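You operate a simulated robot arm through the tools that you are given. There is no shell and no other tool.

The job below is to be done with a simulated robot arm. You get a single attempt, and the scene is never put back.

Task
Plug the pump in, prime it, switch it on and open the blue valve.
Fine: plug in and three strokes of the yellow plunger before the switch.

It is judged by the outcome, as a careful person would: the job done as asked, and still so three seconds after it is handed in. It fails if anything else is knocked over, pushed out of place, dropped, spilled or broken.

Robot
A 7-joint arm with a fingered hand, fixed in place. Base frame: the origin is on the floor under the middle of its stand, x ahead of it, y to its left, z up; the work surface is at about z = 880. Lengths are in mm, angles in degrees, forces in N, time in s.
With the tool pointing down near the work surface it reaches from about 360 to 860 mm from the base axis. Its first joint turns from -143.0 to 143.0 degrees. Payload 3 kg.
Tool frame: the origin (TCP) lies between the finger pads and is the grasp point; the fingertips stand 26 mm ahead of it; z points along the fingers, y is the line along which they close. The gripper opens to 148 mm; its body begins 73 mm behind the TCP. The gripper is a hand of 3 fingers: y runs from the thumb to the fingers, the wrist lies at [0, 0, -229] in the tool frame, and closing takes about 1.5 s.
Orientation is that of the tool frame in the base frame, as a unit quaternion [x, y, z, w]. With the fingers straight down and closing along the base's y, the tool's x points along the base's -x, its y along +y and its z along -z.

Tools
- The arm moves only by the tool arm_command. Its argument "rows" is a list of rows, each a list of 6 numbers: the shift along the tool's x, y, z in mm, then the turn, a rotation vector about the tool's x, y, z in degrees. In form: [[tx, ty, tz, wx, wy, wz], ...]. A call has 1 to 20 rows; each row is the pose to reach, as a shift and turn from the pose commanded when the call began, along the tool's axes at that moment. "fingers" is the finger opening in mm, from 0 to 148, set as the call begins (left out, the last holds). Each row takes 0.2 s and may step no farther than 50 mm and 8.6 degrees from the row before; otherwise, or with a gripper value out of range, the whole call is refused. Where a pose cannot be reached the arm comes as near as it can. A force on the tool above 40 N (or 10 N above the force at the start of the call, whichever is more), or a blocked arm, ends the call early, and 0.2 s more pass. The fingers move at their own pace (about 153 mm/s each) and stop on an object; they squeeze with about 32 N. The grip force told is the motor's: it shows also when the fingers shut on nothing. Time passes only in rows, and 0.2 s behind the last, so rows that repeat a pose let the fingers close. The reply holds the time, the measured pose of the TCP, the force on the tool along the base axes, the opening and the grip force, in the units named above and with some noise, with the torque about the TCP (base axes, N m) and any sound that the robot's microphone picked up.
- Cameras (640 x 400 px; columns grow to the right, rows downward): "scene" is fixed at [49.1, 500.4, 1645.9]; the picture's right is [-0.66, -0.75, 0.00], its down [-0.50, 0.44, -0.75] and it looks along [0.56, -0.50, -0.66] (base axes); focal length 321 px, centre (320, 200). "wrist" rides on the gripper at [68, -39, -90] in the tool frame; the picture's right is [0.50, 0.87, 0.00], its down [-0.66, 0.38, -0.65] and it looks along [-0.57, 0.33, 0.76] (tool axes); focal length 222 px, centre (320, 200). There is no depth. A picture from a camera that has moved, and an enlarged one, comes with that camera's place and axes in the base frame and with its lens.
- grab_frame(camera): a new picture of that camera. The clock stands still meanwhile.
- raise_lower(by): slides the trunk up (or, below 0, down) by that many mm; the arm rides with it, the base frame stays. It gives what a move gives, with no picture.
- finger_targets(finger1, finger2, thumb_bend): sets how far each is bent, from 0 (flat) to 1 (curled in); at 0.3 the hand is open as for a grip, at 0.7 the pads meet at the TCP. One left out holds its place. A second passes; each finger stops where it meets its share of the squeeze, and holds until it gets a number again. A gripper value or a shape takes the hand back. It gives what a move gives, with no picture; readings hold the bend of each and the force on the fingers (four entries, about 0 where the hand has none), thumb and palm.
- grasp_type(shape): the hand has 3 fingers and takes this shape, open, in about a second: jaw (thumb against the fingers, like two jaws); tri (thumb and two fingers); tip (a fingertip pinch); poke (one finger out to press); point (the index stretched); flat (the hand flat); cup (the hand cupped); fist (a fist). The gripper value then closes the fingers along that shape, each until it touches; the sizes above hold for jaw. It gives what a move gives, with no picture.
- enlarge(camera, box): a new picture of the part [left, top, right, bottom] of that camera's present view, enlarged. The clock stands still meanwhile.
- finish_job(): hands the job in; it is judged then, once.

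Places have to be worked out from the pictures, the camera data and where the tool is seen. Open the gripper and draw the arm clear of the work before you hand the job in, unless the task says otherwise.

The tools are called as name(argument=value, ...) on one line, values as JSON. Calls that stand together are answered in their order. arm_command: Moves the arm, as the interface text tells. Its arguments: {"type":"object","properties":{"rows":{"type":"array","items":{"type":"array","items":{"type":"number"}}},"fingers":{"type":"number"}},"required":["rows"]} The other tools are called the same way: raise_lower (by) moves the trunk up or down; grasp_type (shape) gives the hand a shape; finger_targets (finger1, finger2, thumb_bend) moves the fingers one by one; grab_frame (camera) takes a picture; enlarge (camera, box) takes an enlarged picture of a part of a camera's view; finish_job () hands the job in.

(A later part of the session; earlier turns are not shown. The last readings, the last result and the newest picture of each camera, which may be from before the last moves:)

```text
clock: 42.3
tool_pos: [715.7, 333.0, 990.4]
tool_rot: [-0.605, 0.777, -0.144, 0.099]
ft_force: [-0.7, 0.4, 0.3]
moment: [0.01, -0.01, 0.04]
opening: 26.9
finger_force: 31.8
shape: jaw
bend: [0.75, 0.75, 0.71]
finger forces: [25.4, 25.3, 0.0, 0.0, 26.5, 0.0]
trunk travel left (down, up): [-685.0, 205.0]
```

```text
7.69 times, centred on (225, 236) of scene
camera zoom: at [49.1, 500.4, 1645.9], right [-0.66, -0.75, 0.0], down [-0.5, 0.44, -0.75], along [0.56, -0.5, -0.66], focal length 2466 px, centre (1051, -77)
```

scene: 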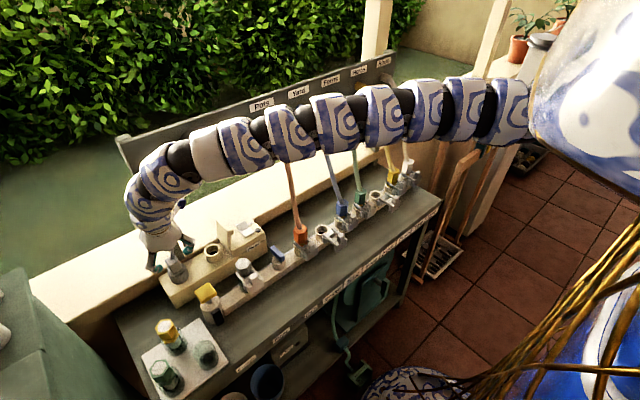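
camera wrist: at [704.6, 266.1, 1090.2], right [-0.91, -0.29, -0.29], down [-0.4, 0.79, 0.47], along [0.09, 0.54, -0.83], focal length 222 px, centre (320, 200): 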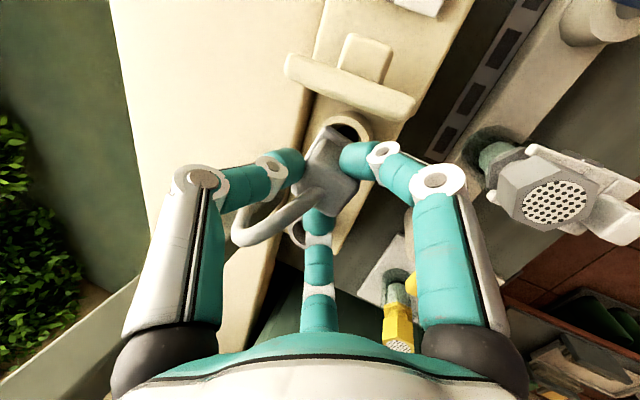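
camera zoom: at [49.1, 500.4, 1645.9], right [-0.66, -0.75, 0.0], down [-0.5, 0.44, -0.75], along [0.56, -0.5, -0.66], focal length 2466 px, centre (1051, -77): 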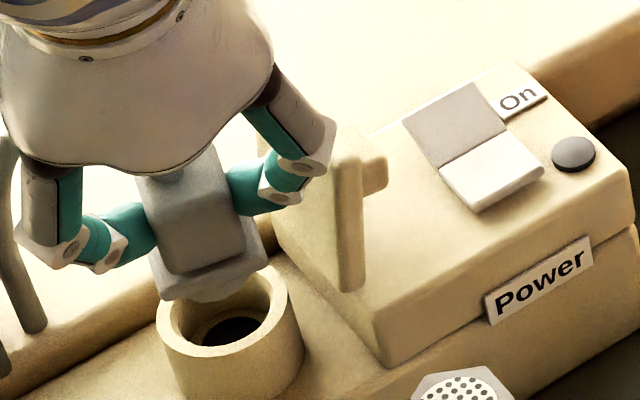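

The finger is now well in front of the lid's edge. I zoom to check the plug's centering over the ring from both cameras.

enlarge(camera="wrist", box=[285, 95, 385, 195])

enlarge(camera="scene", box=[198, 230, 238, 262])

```text
4.00 times, centred on (335, 145) of wrist
camera zoom: at [704.6, 266.1, 1090.2], right [-0.91, -0.29, -0.29], down [-0.4, 0.79, 0.47], along [0.09, 0.54, -0.83], focal length 888 px, centre (260, 420)
```

zoom: 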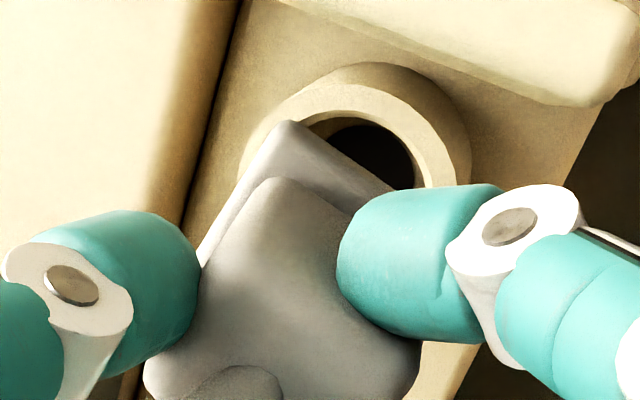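

```text
12.50 times, centred on (218, 246) of scene
camera zoom: at [49.1, 500.4, 1645.9], right [-0.66, -0.75, 0.0], down [-0.5, 0.44, -0.75], along [0.56, -0.5, -0.66], focal length 4008 px, centre (1595, -375)
```

zoom: 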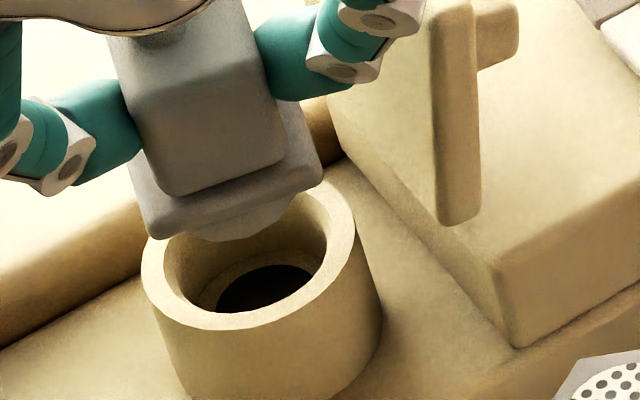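

The spigot (radius ~16, about 22 mm long) sits above the ring (inner radius ~19). I lower 30 mm in small steps, watching the force.

arm_command(rows=[[-0.4, 2.9, 6.9, 0, 0, 0], [-0.6, 5.6, 13.9, 0, 0, 0], [-0.7, 8.2, 20.9, 0, 0, 0], [-0.9, 10.8, 28, 0, 0, 0], [-0.9, 10.8, 28, 0, 0, 0]])

enlarge(camera="scene", box=[190, 215, 250, 265])

grab_frame(camera="wrist")

```text
clock: 43.5
tool_pos: [715.0, 333.3, 960.7]
tool_rot: [-0.606, 0.776, -0.144, 0.1]
ft_force: [0.2, 0.0, -0.3]
moment: [-0.02, 0.01, -0.01]
opening: 26.7
finger_force: 32.0
shape: jaw
bend: [0.75, 0.75, 0.71]
finger forces: [25.6, 25.3, 0.0, 0.0, 26.5, 0.0]
trunk travel left (down, up): [-685.0, 205.0]
```

```text
8.00 times, centred on (220, 240) of scene
camera zoom: at [49.1, 500.4, 1645.9], right [-0.66, -0.75, 0.0], down [-0.5, 0.44, -0.75], along [0.56, -0.5, -0.66], focal length 2565 px, centre (1120, -120)
```

zoom: 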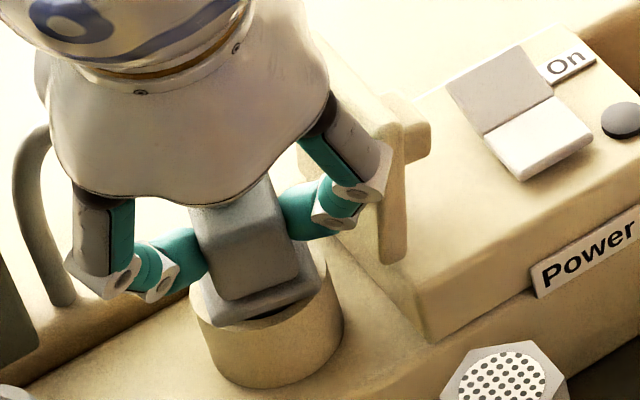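

```text
taken
camera wrist: at [704.3, 266.8, 1060.7], right [-0.91, -0.29, -0.29], down [-0.4, 0.79, 0.47], along [0.09, 0.55, -0.83], focal length 222 px, centre (320, 200)
```

wrist: 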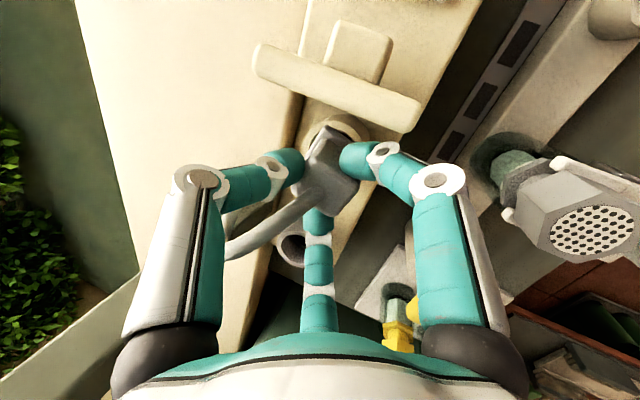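

The spigot is entering the ring with no force. I continue down in small steps of about 2 mm.

arm_command(rows=[[0, 0.7, 1.9, 0, 0, 0], [-0.1, 1.4, 3.8, 0, 0, 0], [-0.1, 2.1, 5.6, 0, 0, 0], [-0.1, 2.1, 5.6, 0, 0, 0]])

enlarge(camera="scene", box=[190, 215, 250, 265])

```text
clock: 44.5
tool_pos: [715.4, 332.5, 955.9]
tool_rot: [-0.607, 0.775, -0.142, 0.1]
ft_force: [2.2, -1.1, 5.5]
moment: [-0.02, -0.06, 0.0]
opening: 26.6
finger_force: 32.5
shape: jaw
bend: [0.75, 0.75, 0.71]
finger forces: [25.7, 25.5, 0.1, 0.1, 29.7, 0.1]
trunk travel left (down, up): [-685.0, 205.0]
```

```text
8.00 times, centred on (220, 240) of scene
camera zoom: at [49.1, 500.4, 1645.9], right [-0.66, -0.75, 0.0], down [-0.5, 0.44, -0.75], along [0.56, -0.5, -0.66], focal length 2565 px, centre (1120, -120)
```

zoom: 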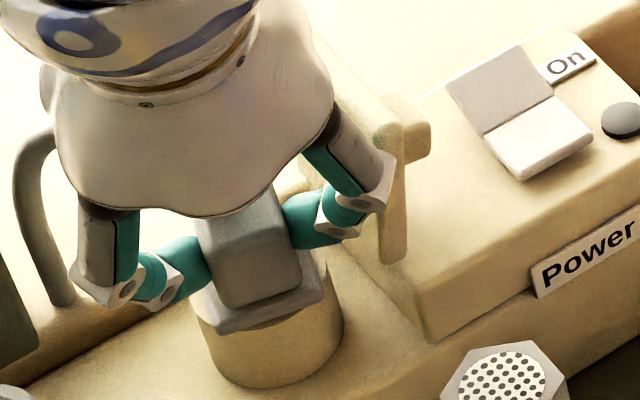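

There is now a light contact force (5.5 N) at H ≈ 955.6 – the same height at which the plug sat in its holder, so the flange may be on the ring. I look closely at the gap.

enlarge(camera="scene", box=[203, 235, 238, 265])

enlarge(camera="wrist", box=[280, 90, 380, 190])

```text
13.33 times, centred on (220, 250) of scene
camera zoom: at [49.1, 500.4, 1645.9], right [-0.66, -0.75, 0.0], down [-0.5, 0.44, -0.75], along [0.56, -0.5, -0.66], focal length 4275 px, centre (1647, -467)
```

zoom: 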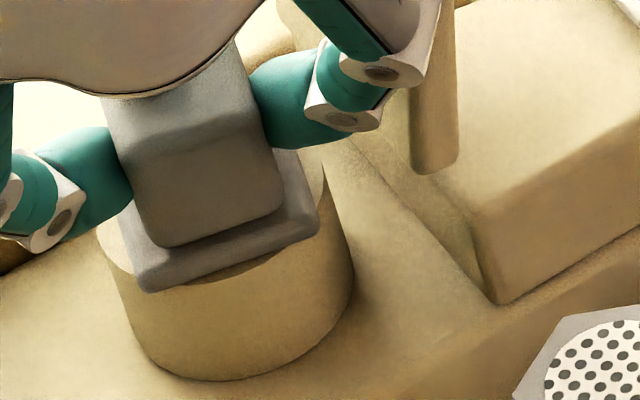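

```text
4.00 times, centred on (330, 140) of wrist
camera zoom: at [704.4, 266.5, 1055.0], right [-0.91, -0.29, -0.29], down [-0.4, 0.79, 0.47], along [0.09, 0.55, -0.83], focal length 888 px, centre (280, 440)
```

zoom: 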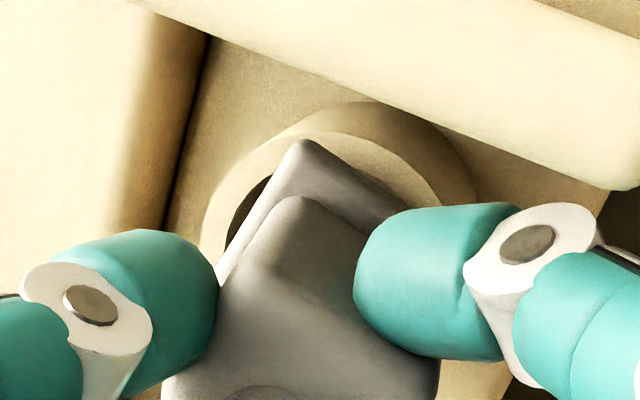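

I enlarge a wider part of the wrist view to compare the plug's centre with the ring's centre.

enlarge(camera="wrist", box=[260, 90, 420, 230])

```text
2.86 times, centred on (340, 160) of wrist
camera zoom: at [704.4, 266.5, 1055.0], right [-0.91, -0.29, -0.29], down [-0.4, 0.79, 0.47], along [0.09, 0.55, -0.83], focal length 635 px, centre (263, 314)
```

zoom: 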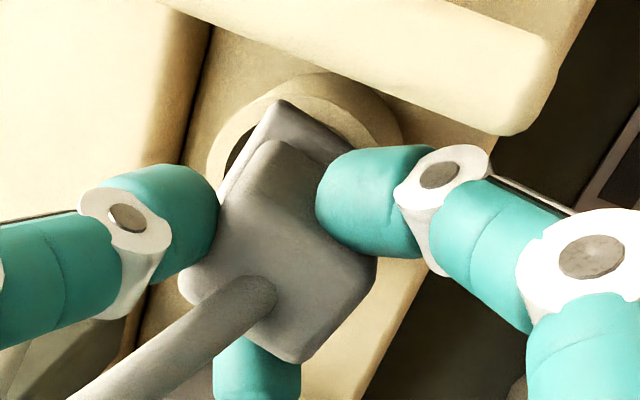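

The reaction (+x, small −y) and the wrist view suggest the plug sits about 5 mm toward −x of the socket's centre (it shifted in the grip when the hand closed). I lift 6 mm, shift +5 mm x / −1.5 mm y, and come down again gently.

arm_command(rows=[[0.1, -2.1, -5.6, 0, 0, 0], [0.2, -4.5, -4.7, 0, 0, 0], [0.3, -7.0, -3.8, 0, 0, 0], [0.3, -7.0, -3.8, 0, 0, 0]])

arm_command(rows=[[0, 0.7, 1.9, 0, 0, 0], [-0.1, 1.4, 3.8, 0, 0, 0], [-0.1, 2.1, 5.6, 0, 0, 0], [-0.1, 2.1, 5.6, 0, 0, 0]])

enlarge(camera="wrist", box=[260, 90, 420, 230])

enlarge(camera="scene", box=[203, 235, 238, 265])

```text
clock: 45.5
tool_pos: [720.8, 330.4, 960.3]
tool_rot: [-0.607, 0.775, -0.143, 0.099]
ft_force: [-0.1, 0.0, -0.9]
moment: [0.0, -0.01, -0.01]
opening: 26.7
finger_force: 31.9
shape: jaw
bend: [0.75, 0.75, 0.71]
finger forces: [26.0, 25.9, 0.1, 0.1, 27.2, 0.0]
trunk travel left (down, up): [-685.0, 205.0]
```

```text
clock: 46.5
tool_pos: [720.8, 332.0, 954.5]
tool_rot: [-0.606, 0.776, -0.143, 0.1]
ft_force: [1.6, -0.2, 6.1]
moment: [0.01, 0.03, 0.0]
opening: 26.9
finger_force: 32.1
shape: jaw
bend: [0.75, 0.75, 0.71]
finger forces: [26.6, 26.5, 0.0, 0.0, 29.5, 0.0]
trunk travel left (down, up): [-685.0, 205.0]
```

```text
2.86 times, centred on (340, 160) of wrist
camera zoom: at [709.2, 264.9, 1054.4], right [-0.91, -0.29, -0.29], down [-0.4, 0.79, 0.47], along [0.09, 0.55, -0.83], focal length 635 px, centre (263, 314)
```

zoom: 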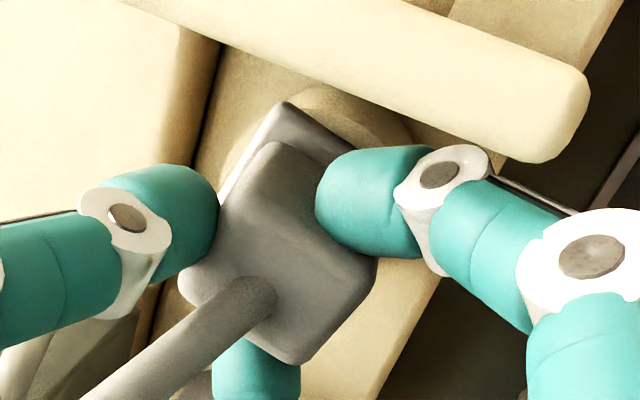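

```text
13.33 times, centred on (220, 250) of scene
camera zoom: at [49.1, 500.4, 1645.9], right [-0.66, -0.75, 0.0], down [-0.5, 0.44, -0.75], along [0.56, -0.5, -0.66], focal length 4275 px, centre (1647, -467)
```

zoom: 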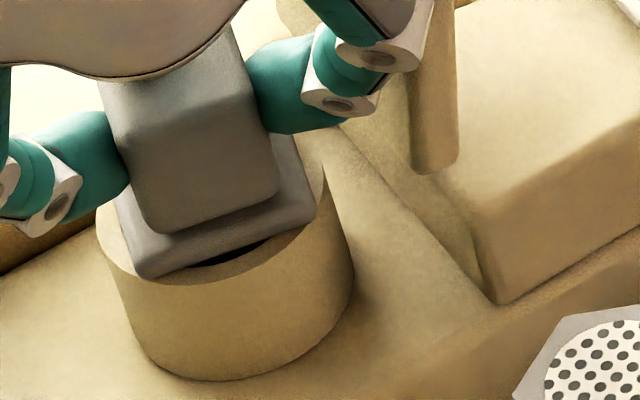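

Now the near-side gap looks even, which means x is better, and the contact force is small. I press 3 mm further down and read whether it yields.

arm_command(rows=[[0, 0.5, 1.4, 0, 0, 0], [-0.1, 1.0, 2.8, 0, 0, 0], [-0.1, 1.0, 2.8, 0, 0, 0]])

enlarge(camera="scene", box=[203, 235, 238, 265])

```text
clock: 47.3
tool_pos: [721.4, 330.4, 952.4]
tool_rot: [-0.606, 0.776, -0.144, 0.099]
ft_force: [4.3, -0.5, 15.5]
moment: [0.04, 0.02, -0.01]
opening: 27.9
finger_force: 32.0
shape: jaw
bend: [0.76, 0.76, 0.71]
finger forces: [27.5, 27.9, 0.1, 0.0, 33.1, 0.0]
trunk travel left (down, up): [-685.0, 205.0]
```

```text
13.33 times, centred on (220, 250) of scene
camera zoom: at [49.1, 500.4, 1645.9], right [-0.66, -0.75, 0.0], down [-0.5, 0.44, -0.75], along [0.56, -0.5, -0.66], focal length 4275 px, centre (1647, -467)
```

zoom: 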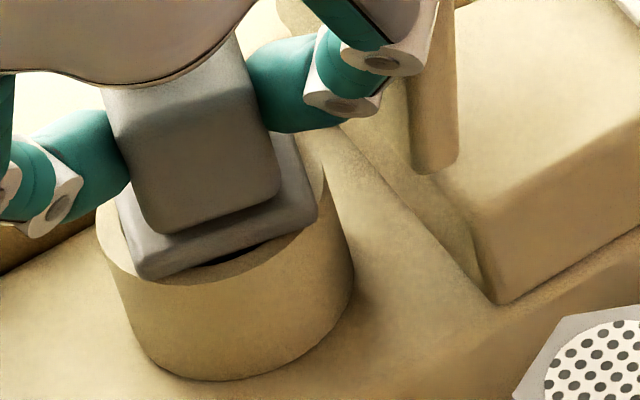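

The moment reading puts the contact under the flange's two −x corners on the rim, so the flange is essentially on the ring with the plug leaning a degree or two. I relax the downward push by 2.5 mm and open the fingers just enough (to 44 mm) so the plug settles by itself.

arm_command(rows=[[0, 0.4, -2.9, 0, 0, 0], [0, 0.4, -2.9, 0, 0, 0]])

arm_command(rows=[[0, 0, 0, 0, 0, 0], [0, 0, 0, 0, 0, 0], [0, 0, 0, 0, 0, 0], [0, 0, 0, 0, 0, 0]], fingers=44)

enlarge(camera="scene", box=[203, 235, 238, 265])

enlarge(camera="wrist", box=[260, 90, 420, 230])

```text
clock: 47.9
tool_pos: [717.5, 331.0, 953.6]
tool_rot: [-0.606, 0.776, -0.143, 0.1]
ft_force: [-0.5, 0.2, 2.3]
moment: [0.04, 0.07, 0.02]
opening: 28.0
finger_force: 32.2
shape: jaw
bend: [0.76, 0.76, 0.71]
finger forces: [28.0, 27.8, 0.1, 0.0, 27.5, 0.0]
trunk travel left (down, up): [-685.0, 205.0]
```

```text
clock: 48.9
tool_pos: [719.4, 331.8, 953.1]
tool_rot: [-0.606, 0.776, -0.143, 0.099]
ft_force: [0.6, 0.1, -0.3]
moment: [0.0, 0.0, -0.03]
opening: 43.5
finger_force: 0.1
shape: jaw
bend: [0.77, 0.77, 0.7]
finger forces: [0.5, 0.0, 0.0, 0.1, 0.1, 0.0]
trunk travel left (down, up): [-685.0, 205.0]
```

```text
13.33 times, centred on (220, 250) of scene
camera zoom: at [49.1, 500.4, 1645.9], right [-0.66, -0.75, 0.0], down [-0.5, 0.44, -0.75], along [0.56, -0.5, -0.66], focal length 4275 px, centre (1647, -467)
```

zoom: 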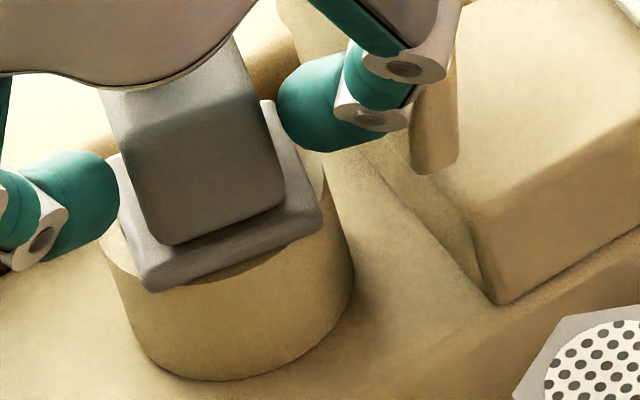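

```text
2.86 times, centred on (340, 160) of wrist
camera zoom: at [707.7, 265.1, 1053.3], right [-0.91, -0.29, -0.29], down [-0.4, 0.79, 0.47], along [0.09, 0.55, -0.83], focal length 635 px, centre (263, 314)
```

zoom: 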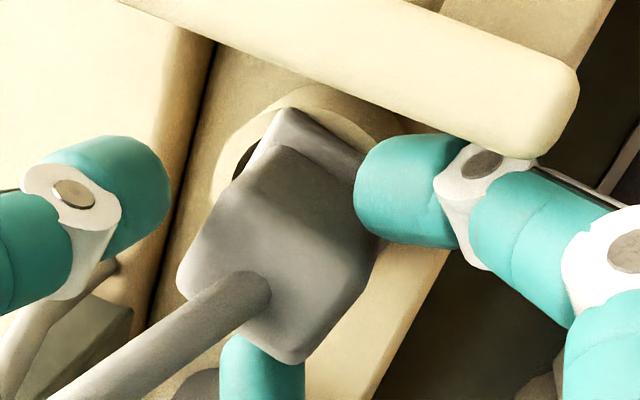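

The plug now stands free in the socket, upright and about 2 mm lower than when held, so it has settled on the ring. I lift the hand straight up 50 mm, keeping the narrow opening, and inspect.

arm_command(rows=[[0.2, -3.4, -9.4, 0, 0, 0], [0.4, -6.9, -18.8, 0, 0, 0], [0.6, -10.3, -28.2, 0, 0, 0], [0.8, -13.7, -37.6, 0, 0, 0], [1.0, -17.2, -47, 0, 0, 0], [1.0, -17.2, -47, 0, 0, 0]])

enlarge(camera="scene", box=[195, 225, 245, 265])

enlarge(camera="wrist", box=[270, 90, 410, 210])

```text
clock: 50.3
tool_pos: [718.9, 331.6, 1003.9]
tool_rot: [-0.606, 0.776, -0.143, 0.1]
ft_force: [0.0, -0.1, 0.1]
moment: [0.0, -0.01, -0.01]
opening: 44.0
finger_force: 0.1
shape: jaw
bend: [0.77, 0.77, 0.7]
finger forces: [0.0, 0.1, 0.0, 0.2, 0.1, 0.0]
trunk travel left (down, up): [-685.0, 205.0]
```

```text
10.00 times, centred on (220, 245) of scene
camera zoom: at [49.1, 500.4, 1645.9], right [-0.66, -0.75, 0.0], down [-0.5, 0.44, -0.75], along [0.56, -0.5, -0.66], focal length 3206 px, centre (1320, -250)
```

zoom: 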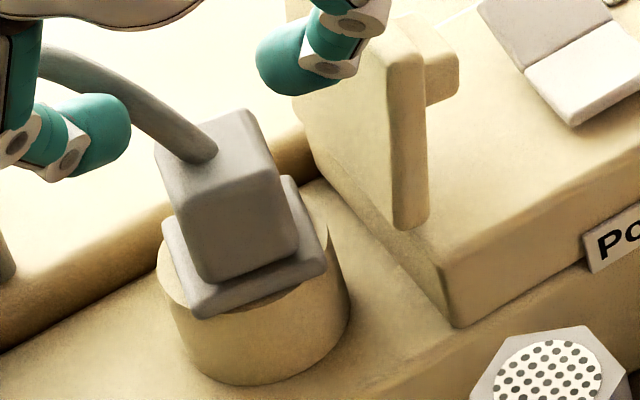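

```text
3.33 times, centred on (340, 150) of wrist
camera zoom: at [707.9, 265.1, 1103.8], right [-0.91, -0.29, -0.29], down [-0.4, 0.79, 0.47], along [0.09, 0.55, -0.83], focal length 740 px, centre (253, 367)
```

zoom: 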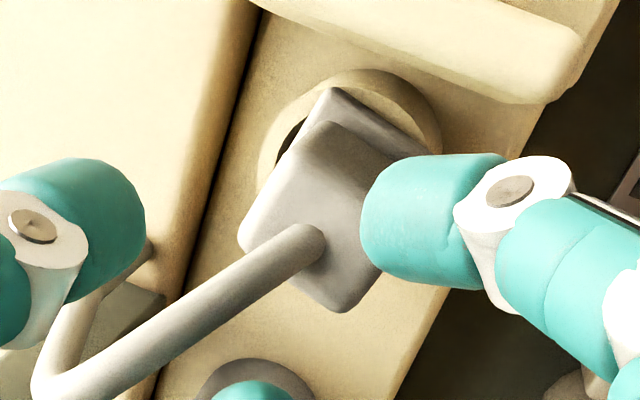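

The plug stands upright in the socket, flange on the ring and its top at z ≈ 942, the same seated height as in its holder. I withdraw the hand up and toward the robot, then over to the yellow plunger.

arm_command(rows=[[4, 9.4, -16.7, 0, 0, 0], [8, 18.8, -33.4, 0, 0, 0], [12, 28.1, -50, 0, 0, 0], [15.9, 37.5, -66.7, 0, 0, 0], [0.7, 58.9, -74.9, 0, 0, 0], [-14.5, 80.3, -83, 0, 0, 0], [-29.7, 101.8, -91.2, 0, 0, 0], [-44.9, 123.2, -99.4, 0, 0, 0], [-44.9, 123.2, -99.4, 0, 0, 0]])

grab_frame(camera="scene")

grab_frame(camera="wrist")

```text
clock: 52.3
tool_pos: [584.5, 412.3, 1055.4]
tool_rot: [-0.606, 0.776, -0.143, 0.099]
ft_force: [0.5, 0.5, -0.2]
moment: [0.0, 0.04, -0.01]
opening: 44.0
finger_force: 0.1
shape: jaw
bend: [0.77, 0.77, 0.7]
finger forces: [0.0, 0.0, 0.0, 0.0, 0.0, 0.0]
out of reach, approached as far as the arm can: row 4, 5
trunk travel left (down, up): [-685.0, 205.0]
```

```text
taken
```

scene: 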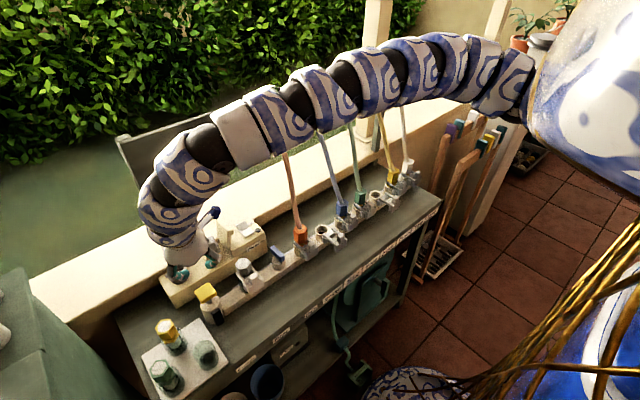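

```text
taken
camera wrist: at [573.1, 346.2, 1154.9], right [-0.91, -0.29, -0.29], down [-0.4, 0.79, 0.47], along [0.09, 0.55, -0.83], focal length 222 px, centre (320, 200)
```

wrist: 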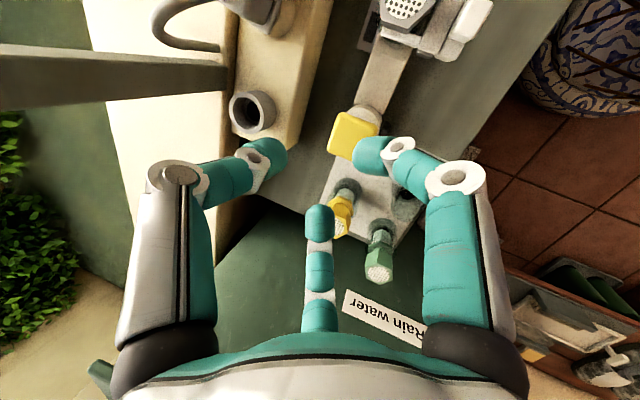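

At (584, 412, 1055) above the plunger area. I check that the plug stayed in place and look at the yellow plunger.

enlarge(camera="scene", box=[190, 220, 250, 265])

enlarge(camera="wrist", box=[200, 0, 300, 60])

enlarge(camera="wrist", box=[310, 80, 410, 190])

enlarge(camera="scene", box=[180, 270, 240, 330])

```text
8.89 times, centred on (220, 242) of scene
camera zoom: at [49.1, 500.4, 1645.9], right [-0.66, -0.75, 0.0], down [-0.5, 0.44, -0.75], along [0.56, -0.5, -0.66], focal length 2850 px, centre (1209, -178)
```

zoom: 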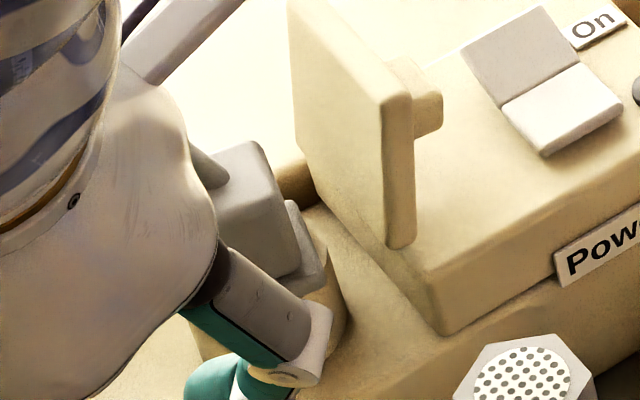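

```text
6.40 times, centred on (250, 30) of wrist
camera zoom: at [573.1, 346.2, 1154.9], right [-0.91, -0.29, -0.29], down [-0.4, 0.79, 0.47], along [0.09, 0.55, -0.83], focal length 1422 px, centre (768, 1288)
```

zoom: 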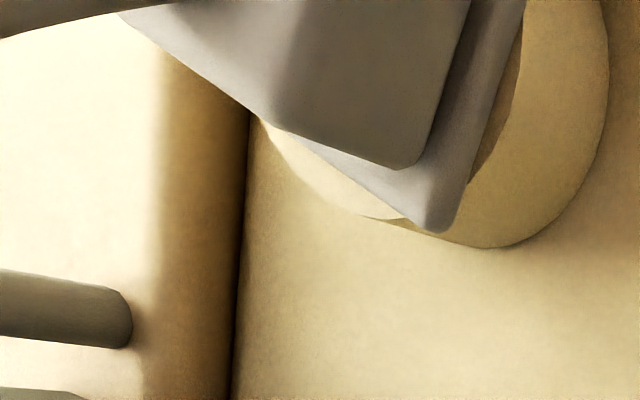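

```text
3.64 times, centred on (360, 135) of wrist
camera zoom: at [573.1, 346.2, 1154.9], right [-0.91, -0.29, -0.29], down [-0.4, 0.79, 0.47], along [0.09, 0.55, -0.83], focal length 808 px, centre (174, 436)
```

zoom: 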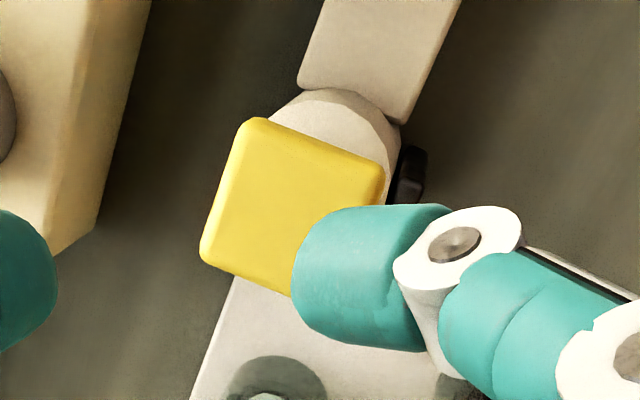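

```text
6.67 times, centred on (210, 300) of scene
camera zoom: at [49.1, 500.4, 1645.9], right [-0.66, -0.75, 0.0], down [-0.5, 0.44, -0.75], along [0.56, -0.5, -0.66], focal length 2138 px, centre (1053, -467)
```

zoom: 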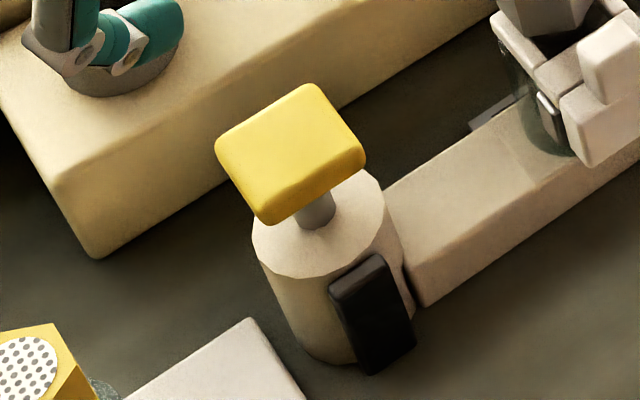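

The plug stays seated. The yellow knob's top is at about (589, 413, 918) with roughly 40 mm of stem above its cylinder (top z ≈ 865). I turn the hand vertical again here and close the fingertips into a pressing tip.

arm_command(rows=[[0, 0, 0, -6.7, -0.4, 0], [0, 0, 0, -13.4, -0.8, 0], [0, 0, 0, -20.07, -1.19, 0], [0, 0, 0, -20.07, -1.19, 0], [0, 0, 0, -20.07, -1.19, 0], [0, 0, 0, -20.07, -1.19, 0]], fingers=0)

grab_frame(camera="wrist")

enlarge(camera="scene", box=[140, 220, 240, 320])

```text
clock: 53.7
tool_pos: [584.6, 414.4, 1054.7]
tool_rot: [-0.616, 0.788, 0.001, 0.0]
ft_force: [0.6, -0.3, 0.3]
moment: [0.0, 0.0, -0.02]
opening: 0.0
finger_force: 32.0
shape: jaw
bend: [0.7, 0.7, 0.7]
finger forces: [0.0, 0.0, 0.1, 0.0, 0.1, 0.1]
trunk travel left (down, up): [-685.0, 205.0]
```

```text
taken
camera wrist: at [605.8, 336.5, 1144.9], right [-0.96, -0.28, 0.0], down [-0.21, 0.73, 0.65], along [-0.18, 0.63, -0.76], focal length 222 px, centre (320, 200)
```

wrist: 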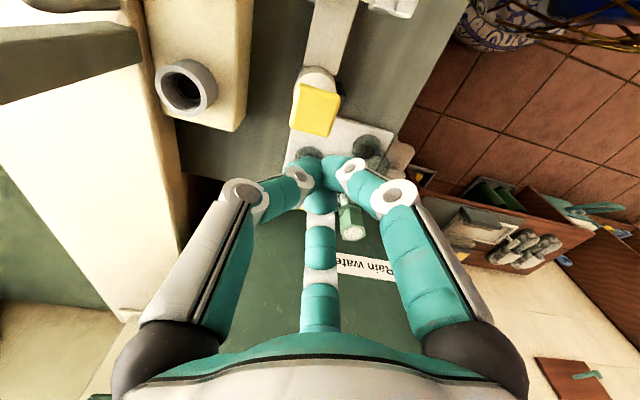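

```text
4.00 times, centred on (190, 270) of scene
camera zoom: at [49.1, 500.4, 1645.9], right [-0.66, -0.75, 0.0], down [-0.5, 0.44, -0.75], along [0.56, -0.5, -0.66], focal length 1282 px, centre (840, -80)
```

zoom: 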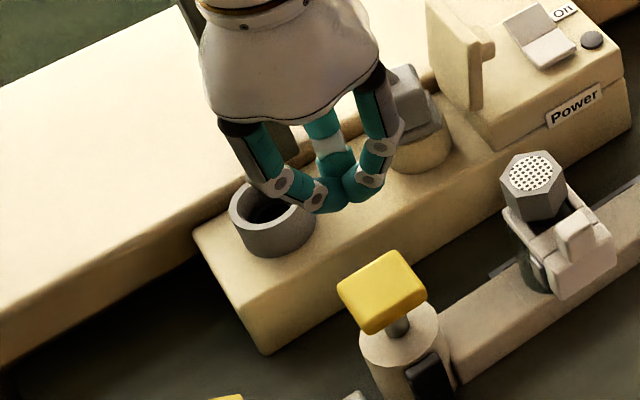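

The closed fingertips form a compact tip on the tool axis. I refine the knob's position with this view.

enlarge(camera="wrist", box=[270, 60, 370, 160])

```text
4.00 times, centred on (320, 110) of wrist
camera zoom: at [605.8, 336.5, 1144.9], right [-0.96, -0.28, 0.0], down [-0.21, 0.73, 0.65], along [-0.18, 0.63, -0.76], focal length 888 px, centre (320, 560)
```

zoom: 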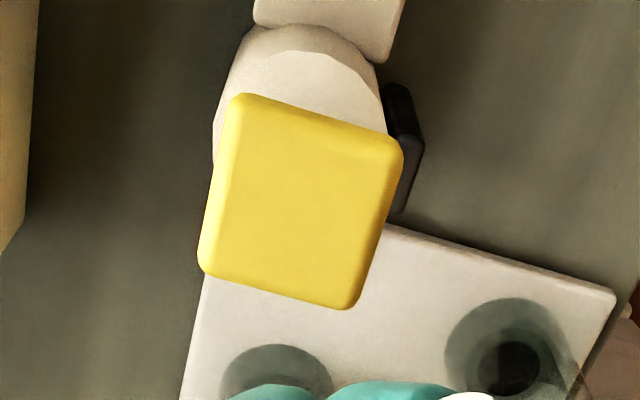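

The knob centre is about (590, 412.5), top z ≈ 918. I lower the closed tips to 975 above it, then descend gently until contact.

arm_command(rows=[[-0.5, -1.3, 19, 0, 0, 0], [-1, -2.7, 38, 0, 0, 0], [-1.5, -4, 57, 0, 0, 0], [-1.9, -5.3, 75, 0, 0, 0], [-1.9, -5.3, 75, 0, 0, 0]])

enlarge(camera="scene", box=[160, 240, 250, 320])

enlarge(camera="wrist", box=[260, 80, 380, 200])

```text
clock: 54.9
tool_pos: [590.7, 413.8, 979.1]
tool_rot: [-0.616, 0.787, 0.001, 0.0]
ft_force: [0.1, 0.5, -0.3]
moment: [-0.01, 0.02, 0.01]
opening: 0.0
finger_force: 31.8
shape: jaw
bend: [0.7, 0.7, 0.7]
finger forces: [0.0, 0.1, 0.1, 0.0, 0.0, 0.0]
trunk travel left (down, up): [-685.0, 205.0]
```

```text
5.00 times, centred on (205, 280) of scene
camera zoom: at [49.1, 500.4, 1645.9], right [-0.66, -0.75, 0.0], down [-0.5, 0.44, -0.75], along [0.56, -0.5, -0.66], focal length 1603 px, centre (895, -200)
```

zoom: 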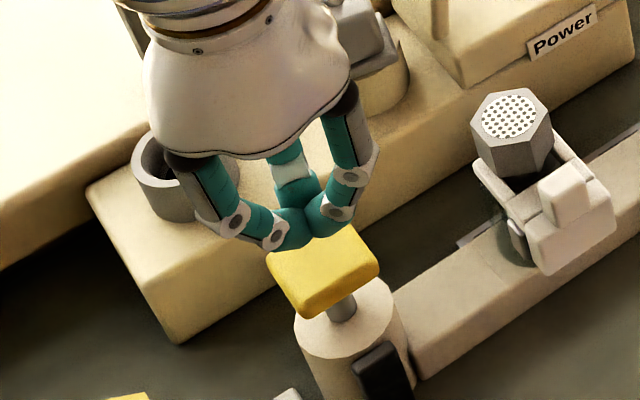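

```text
3.33 times, centred on (320, 140) of wrist
camera zoom: at [611.3, 337.2, 1070.3], right [-0.96, -0.28, 0.0], down [-0.21, 0.73, 0.65], along [-0.18, 0.63, -0.76], focal length 740 px, centre (320, 400)
```

zoom: 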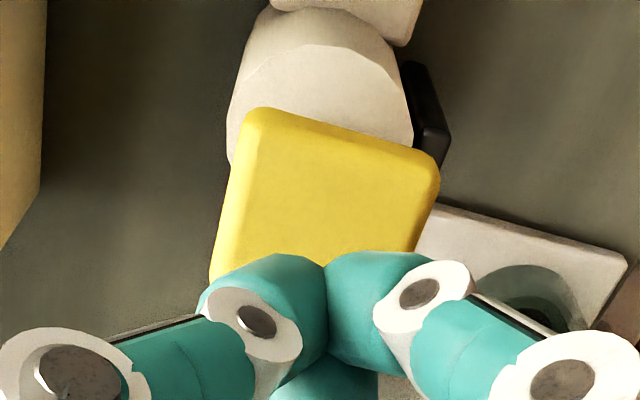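

The tips are centred over the knob within ~2 mm. I descend 36 mm in 4 mm steps and watch force and sound.

arm_command(rows=[[0, 0, 4, 0, 0, 0], [0, 0, 8, 0, 0, 0], [0, 0, 12, 0, 0, 0], [0, 0, 16, 0, 0, 0], [0, 0, 20, 0, 0, 0], [0, 0, 24, 0, 0, 0], [0, 0, 28, 0, 0, 0], [0, 0, 32, 0, 0, 0], [0, 0, 36, 0, 0, 0]])

enlarge(camera="scene", box=[160, 240, 250, 320])

```text
clock: 56.9
tool_pos: [591.1, 412.8, 943.6]
tool_rot: [-0.615, 0.788, 0.001, 0.0]
ft_force: [-0.7, 0.3, 2.9]
moment: [0.04, 0.0, 0.01]
opening: 0.0
finger_force: 32.5
shape: jaw
bend: [0.7, 0.7, 0.7]
finger forces: [0.0, 0.1, 0.1, 0.0, 0.1, 0.0]
trunk travel left (down, up): [-685.0, 205.0]
```

```text
5.00 times, centred on (205, 280) of scene
camera zoom: at [49.1, 500.4, 1645.9], right [-0.66, -0.75, 0.0], down [-0.5, 0.44, -0.75], along [0.56, -0.5, -0.66], focal length 1603 px, centre (895, -200)
```

zoom: 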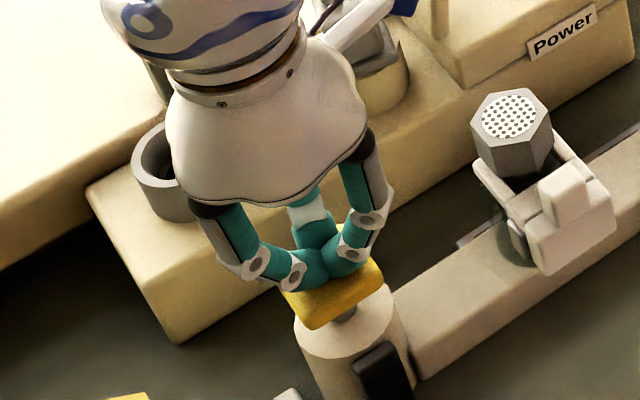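

Contact is made and the knob already moves down under ~3 N. I continue down in steps until it bottoms out.

arm_command(rows=[[0, 0, 3, 0, 0, 0], [0, 0, 6, 0, 0, 0], [0, 0, 9, 0, 0, 0], [0, 0, 12, 0, 0, 0], [0, 0, 15, 0, 0, 0], [0, 0, 18, 0, 0, 0]])

enlarge(camera="scene", box=[160, 240, 250, 320])

```text
clock: 58.3
tool_pos: [589.8, 413.3, 928.5]
tool_rot: [-0.617, 0.787, 0.001, 0.002]
ft_force: [-0.9, 1.3, 22.4]
moment: [0.01, 0.08, 0.01]
opening: 0.0
finger_force: 32.3
shape: jaw
bend: [0.7, 0.7, 0.7]
finger forces: [0.0, 0.0, 0.1, 0.0, 0.1, 0.0]
trunk travel left (down, up): [-685.0, 205.0]
```

```text
5.00 times, centred on (205, 280) of scene
camera zoom: at [49.1, 500.4, 1645.9], right [-0.66, -0.75, 0.0], down [-0.5, 0.44, -0.75], along [0.56, -0.5, -0.66], focal length 1603 px, centre (895, -200)
```

zoom: 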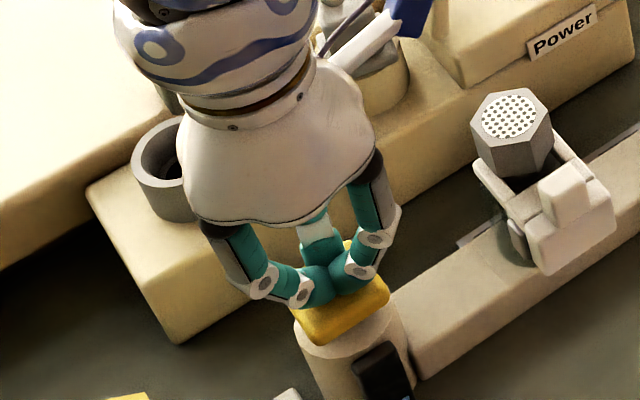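

Force rose to 22 N at TCP z = 928.5: the plunger is at its bottom stop. I raise the hand to see whether it springs back.

arm_command(rows=[[0, 0, -8, 0, 0, 0], [0, 0, -16, 0, 0, 0], [0, 0, -24, 0, 0, 0], [0, 0, -32, 0, 0, 0], [0, 0, -42, 0, 0, 0], [0, 0, -50, 0, 0, 0], [0, 0, -50, 0, 0, 0]])

enlarge(camera="scene", box=[160, 240, 250, 320])

```text
clock: 59.9
tool_pos: [590.3, 413.1, 975.9]
tool_rot: [-0.616, 0.788, 0.001, 0.001]
ft_force: [0.1, -0.8, -0.1]
moment: [-0.01, 0.01, -0.02]
opening: 0.1
finger_force: 31.7
shape: jaw
bend: [0.7, 0.7, 0.7]
finger forces: [0.1, 0.1, 0.0, 0.0, 0.1, 0.0]
trunk travel left (down, up): [-685.0, 205.0]
```

```text
5.00 times, centred on (205, 280) of scene
camera zoom: at [49.1, 500.4, 1645.9], right [-0.66, -0.75, 0.0], down [-0.5, 0.44, -0.75], along [0.56, -0.5, -0.66], focal length 1603 px, centre (895, -200)
```

zoom: 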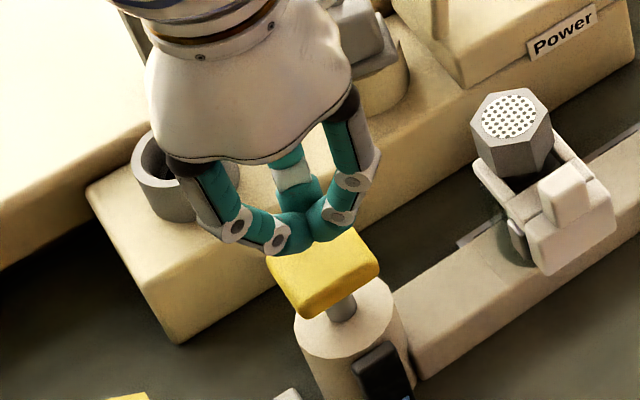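

The knob sprang back fully: stroke one done. Now stroke two, same depth, then back up.

arm_command(rows=[[0, 0, 8, 0, 0, 0], [0, 0, 16, 0, 0, 0], [0, 0, 24, 0, 0, 0], [0, 0, 30, 0, 0, 0], [0, 0, 35, 0, 0, 0], [0, 0, 40, 0, 0, 0], [0, 0, 45, 0, 0, 0], [0, 0, 50, 0, 0, 0], [0, 0, 50, 0, 0, 0]])

arm_command(rows=[[0, 0, -8, 0, 0, 0], [0, 0, -16, 0, 0, 0], [0, 0, -24, 0, 0, 0], [0, 0, -32, 0, 0, 0], [0, 0, -42, 0, 0, 0], [0, 0, -50, 0, 0, 0], [0, 0, -50, 0, 0, 0]])

enlarge(camera="scene", box=[160, 240, 250, 320])

```text
clock: 61.9
tool_pos: [589.6, 413.8, 927.2]
tool_rot: [-0.615, 0.788, 0.001, 0.001]
ft_force: [1.4, 2.5, 23.9]
moment: [0.02, -0.06, -0.02]
opening: 0.0
finger_force: 31.8
shape: jaw
bend: [0.7, 0.7, 0.7]
finger forces: [0.1, 0.1, 0.1, 0.1, 0.0, 0.0]
trunk travel left (down, up): [-685.0, 205.0]
```

```text
clock: 63.5
tool_pos: [591.3, 413.2, 975.6]
tool_rot: [-0.616, 0.788, 0.002, 0.001]
ft_force: [-0.1, 0.0, 0.1]
moment: [0.02, 0.0, 0.01]
opening: 0.0
finger_force: 32.5
shape: jaw
bend: [0.7, 0.7, 0.7]
finger forces: [0.0, 0.1, 0.1, 0.0, 0.0, 0.0]
trunk travel left (down, up): [-685.0, 205.0]
```

```text
5.00 times, centred on (205, 280) of scene
camera zoom: at [49.1, 500.4, 1645.9], right [-0.66, -0.75, 0.0], down [-0.5, 0.44, -0.75], along [0.56, -0.5, -0.66], focal length 1603 px, centre (895, -200)
```

zoom: 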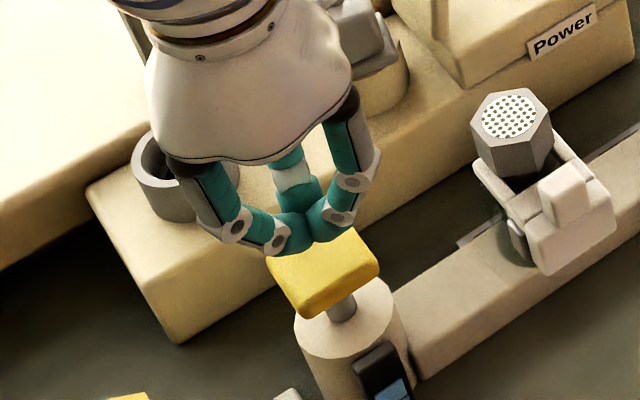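

Stroke two bottomed out (24 N) and returned; a blue level has appeared in the sight window. Now stroke three.

arm_command(rows=[[0, 0, 8, 0, 0, 0], [0, 0, 16, 0, 0, 0], [0, 0, 24, 0, 0, 0], [0, 0, 30, 0, 0, 0], [0, 0, 35, 0, 0, 0], [0, 0, 40, 0, 0, 0], [0, 0, 45, 0, 0, 0], [0, 0, 50, 0, 0, 0], [0, 0, 50, 0, 0, 0]])

arm_command(rows=[[0, 0, -8, 0, 0, 0], [0, 0, -16, 0, 0, 0], [0, 0, -24, 0, 0, 0], [0, 0, -32, 0, 0, 0], [0, 0, -42, 0, 0, 0], [0, 0, -55, 0, 0, 0], [0, 0, -70, 0, 0, 0], [0, 0, -90, 0, 0, 0], [0, 0, -110, 0, 0, 0], [0, 0, -110, 0, 0, 0]])

enlarge(camera="scene", box=[160, 250, 260, 340])

```text
clock: 65.5
tool_pos: [591.3, 413.4, 927.1]
tool_rot: [-0.616, 0.788, 0.0, 0.002]
ft_force: [1.1, 1.5, 25.8]
moment: [0.03, -0.07, 0.02]
opening: 0.0
finger_force: 32.0
shape: jaw
bend: [0.7, 0.7, 0.7]
finger forces: [0.0, 0.0, 0.1, 0.0, 0.1, 0.1]
trunk travel left (down, up): [-685.0, 205.0]
```

```text
clock: 67.7
tool_pos: [590.5, 412.6, 1035.2]
tool_rot: [-0.617, 0.787, 0.0, 0.0]
ft_force: [-0.2, 0.1, 0.0]
moment: [0.01, 0.01, 0.03]
opening: 0.0
finger_force: 31.9
shape: jaw
bend: [0.7, 0.7, 0.7]
finger forces: [0.1, 0.0, 0.0, 0.0, 0.1, 0.0]
trunk travel left (down, up): [-685.0, 205.0]
```

```text
4.44 times, centred on (210, 295) of scene
camera zoom: at [49.1, 500.4, 1645.9], right [-0.66, -0.75, 0.0], down [-0.5, 0.44, -0.75], along [0.56, -0.5, -0.66], focal length 1425 px, centre (809, -222)
```

zoom: 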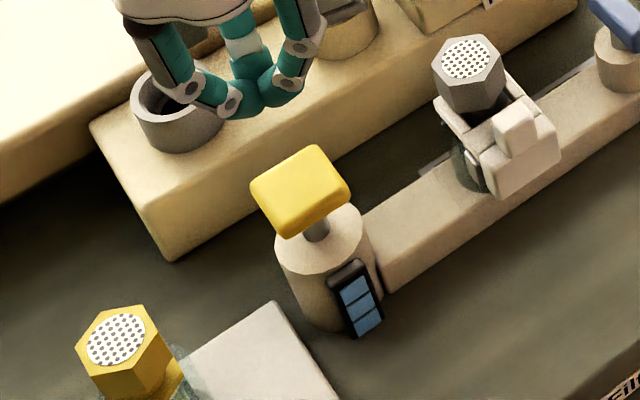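

All three bars of the sight window are filled: priming is complete. Next the switch; I inspect it and the plug closely.

enlarge(camera="scene", box=[225, 210, 275, 250])

enlarge(camera="scene", box=[190, 225, 240, 265])

grab_frame(camera="wrist")

```text
10.00 times, centred on (250, 230) of scene
camera zoom: at [49.1, 500.4, 1645.9], right [-0.66, -0.75, 0.0], down [-0.5, 0.44, -0.75], along [0.56, -0.5, -0.66], focal length 3206 px, centre (1020, -100)
```

zoom: 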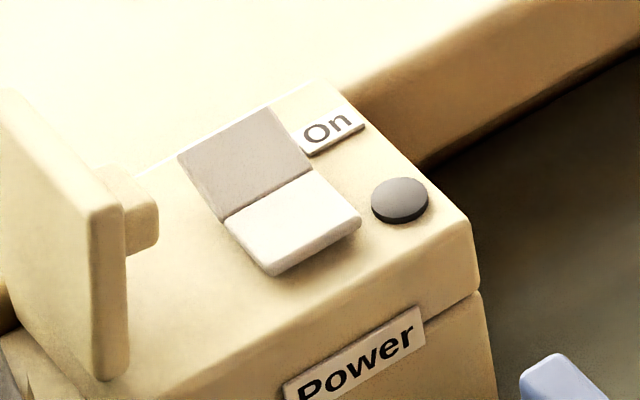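

```text
10.00 times, centred on (215, 245) of scene
camera zoom: at [49.1, 500.4, 1645.9], right [-0.66, -0.75, 0.0], down [-0.5, 0.44, -0.75], along [0.56, -0.5, -0.66], focal length 3206 px, centre (1370, -250)
```

zoom: 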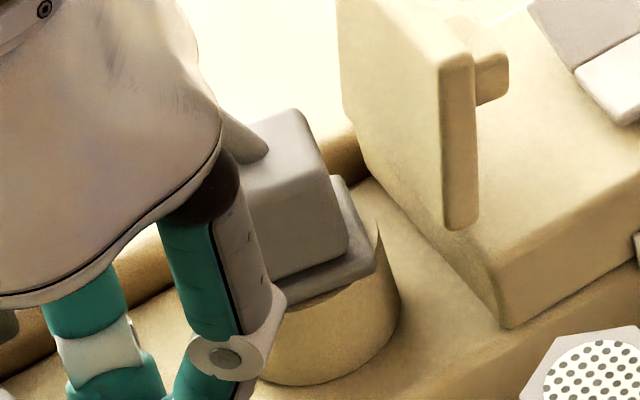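

```text
taken
camera wrist: at [611.5, 337.5, 1125.9], right [-0.96, -0.28, 0.0], down [-0.21, 0.73, 0.65], along [-0.18, 0.63, -0.76], focal length 222 px, centre (320, 200)
```

wrist: 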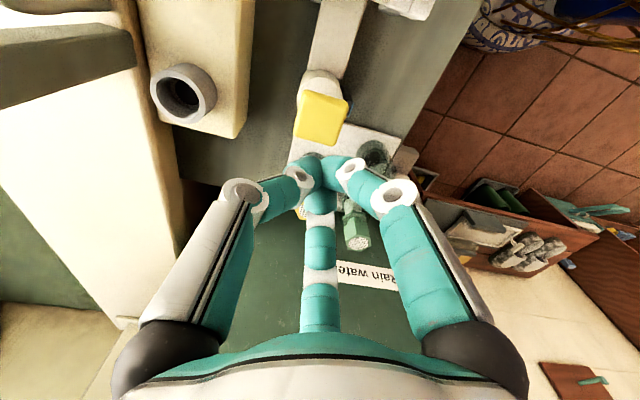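

The rocker's back half (grey, beside "On") stands about 10 mm up at (736, 219, 932) and its front half is flat, so pressing the back half down turns it on. I try the "poke" shape here in free space to see where the single finger lies.

grasp_type(shape="poke")

grab_frame(camera="wrist")

enlarge(camera="scene", box=[140, 210, 250, 310])

```text
clock: 68.6
tool_pos: [592.0, 413.6, 1035.9]
tool_rot: [-0.616, 0.788, 0.0, 0.0]
ft_force: [0.0, 0.0, -0.3]
moment: [-0.02, 0.0, -0.02]
opening: 0.1
finger_force: 0.0
shape: poke
bend: [1.0, 1.0, 0.4]
finger forces: [0.1, 0.0, 0.0, 0.0, 0.0, 0.1]
trunk travel left (down, up): [-685.0, 205.0]
```

```text
taken
camera wrist: at [611.6, 337.5, 1125.9], right [-0.96, -0.28, 0.0], down [-0.21, 0.73, 0.66], along [-0.18, 0.63, -0.76], focal length 222 px, centre (320, 200)
```

wrist: 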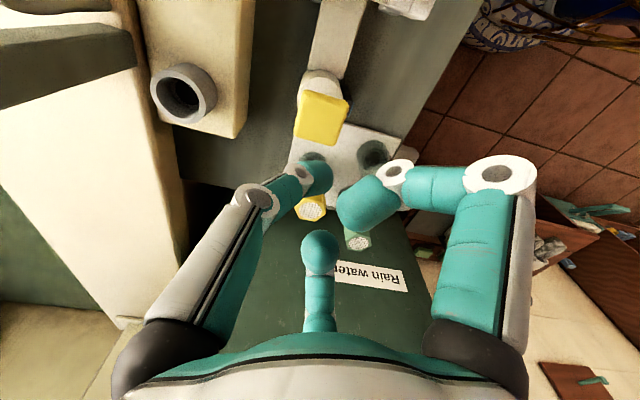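

```text
4.00 times, centred on (195, 260) of scene
camera zoom: at [49.1, 500.4, 1645.9], right [-0.66, -0.75, 0.0], down [-0.5, 0.44, -0.75], along [0.56, -0.5, -0.66], focal length 1282 px, centre (820, -40)
```

zoom: 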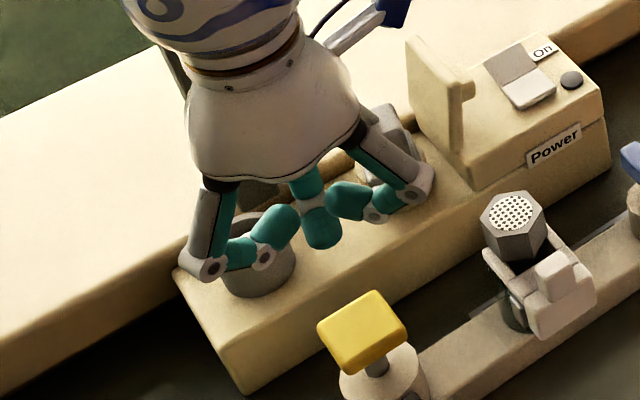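

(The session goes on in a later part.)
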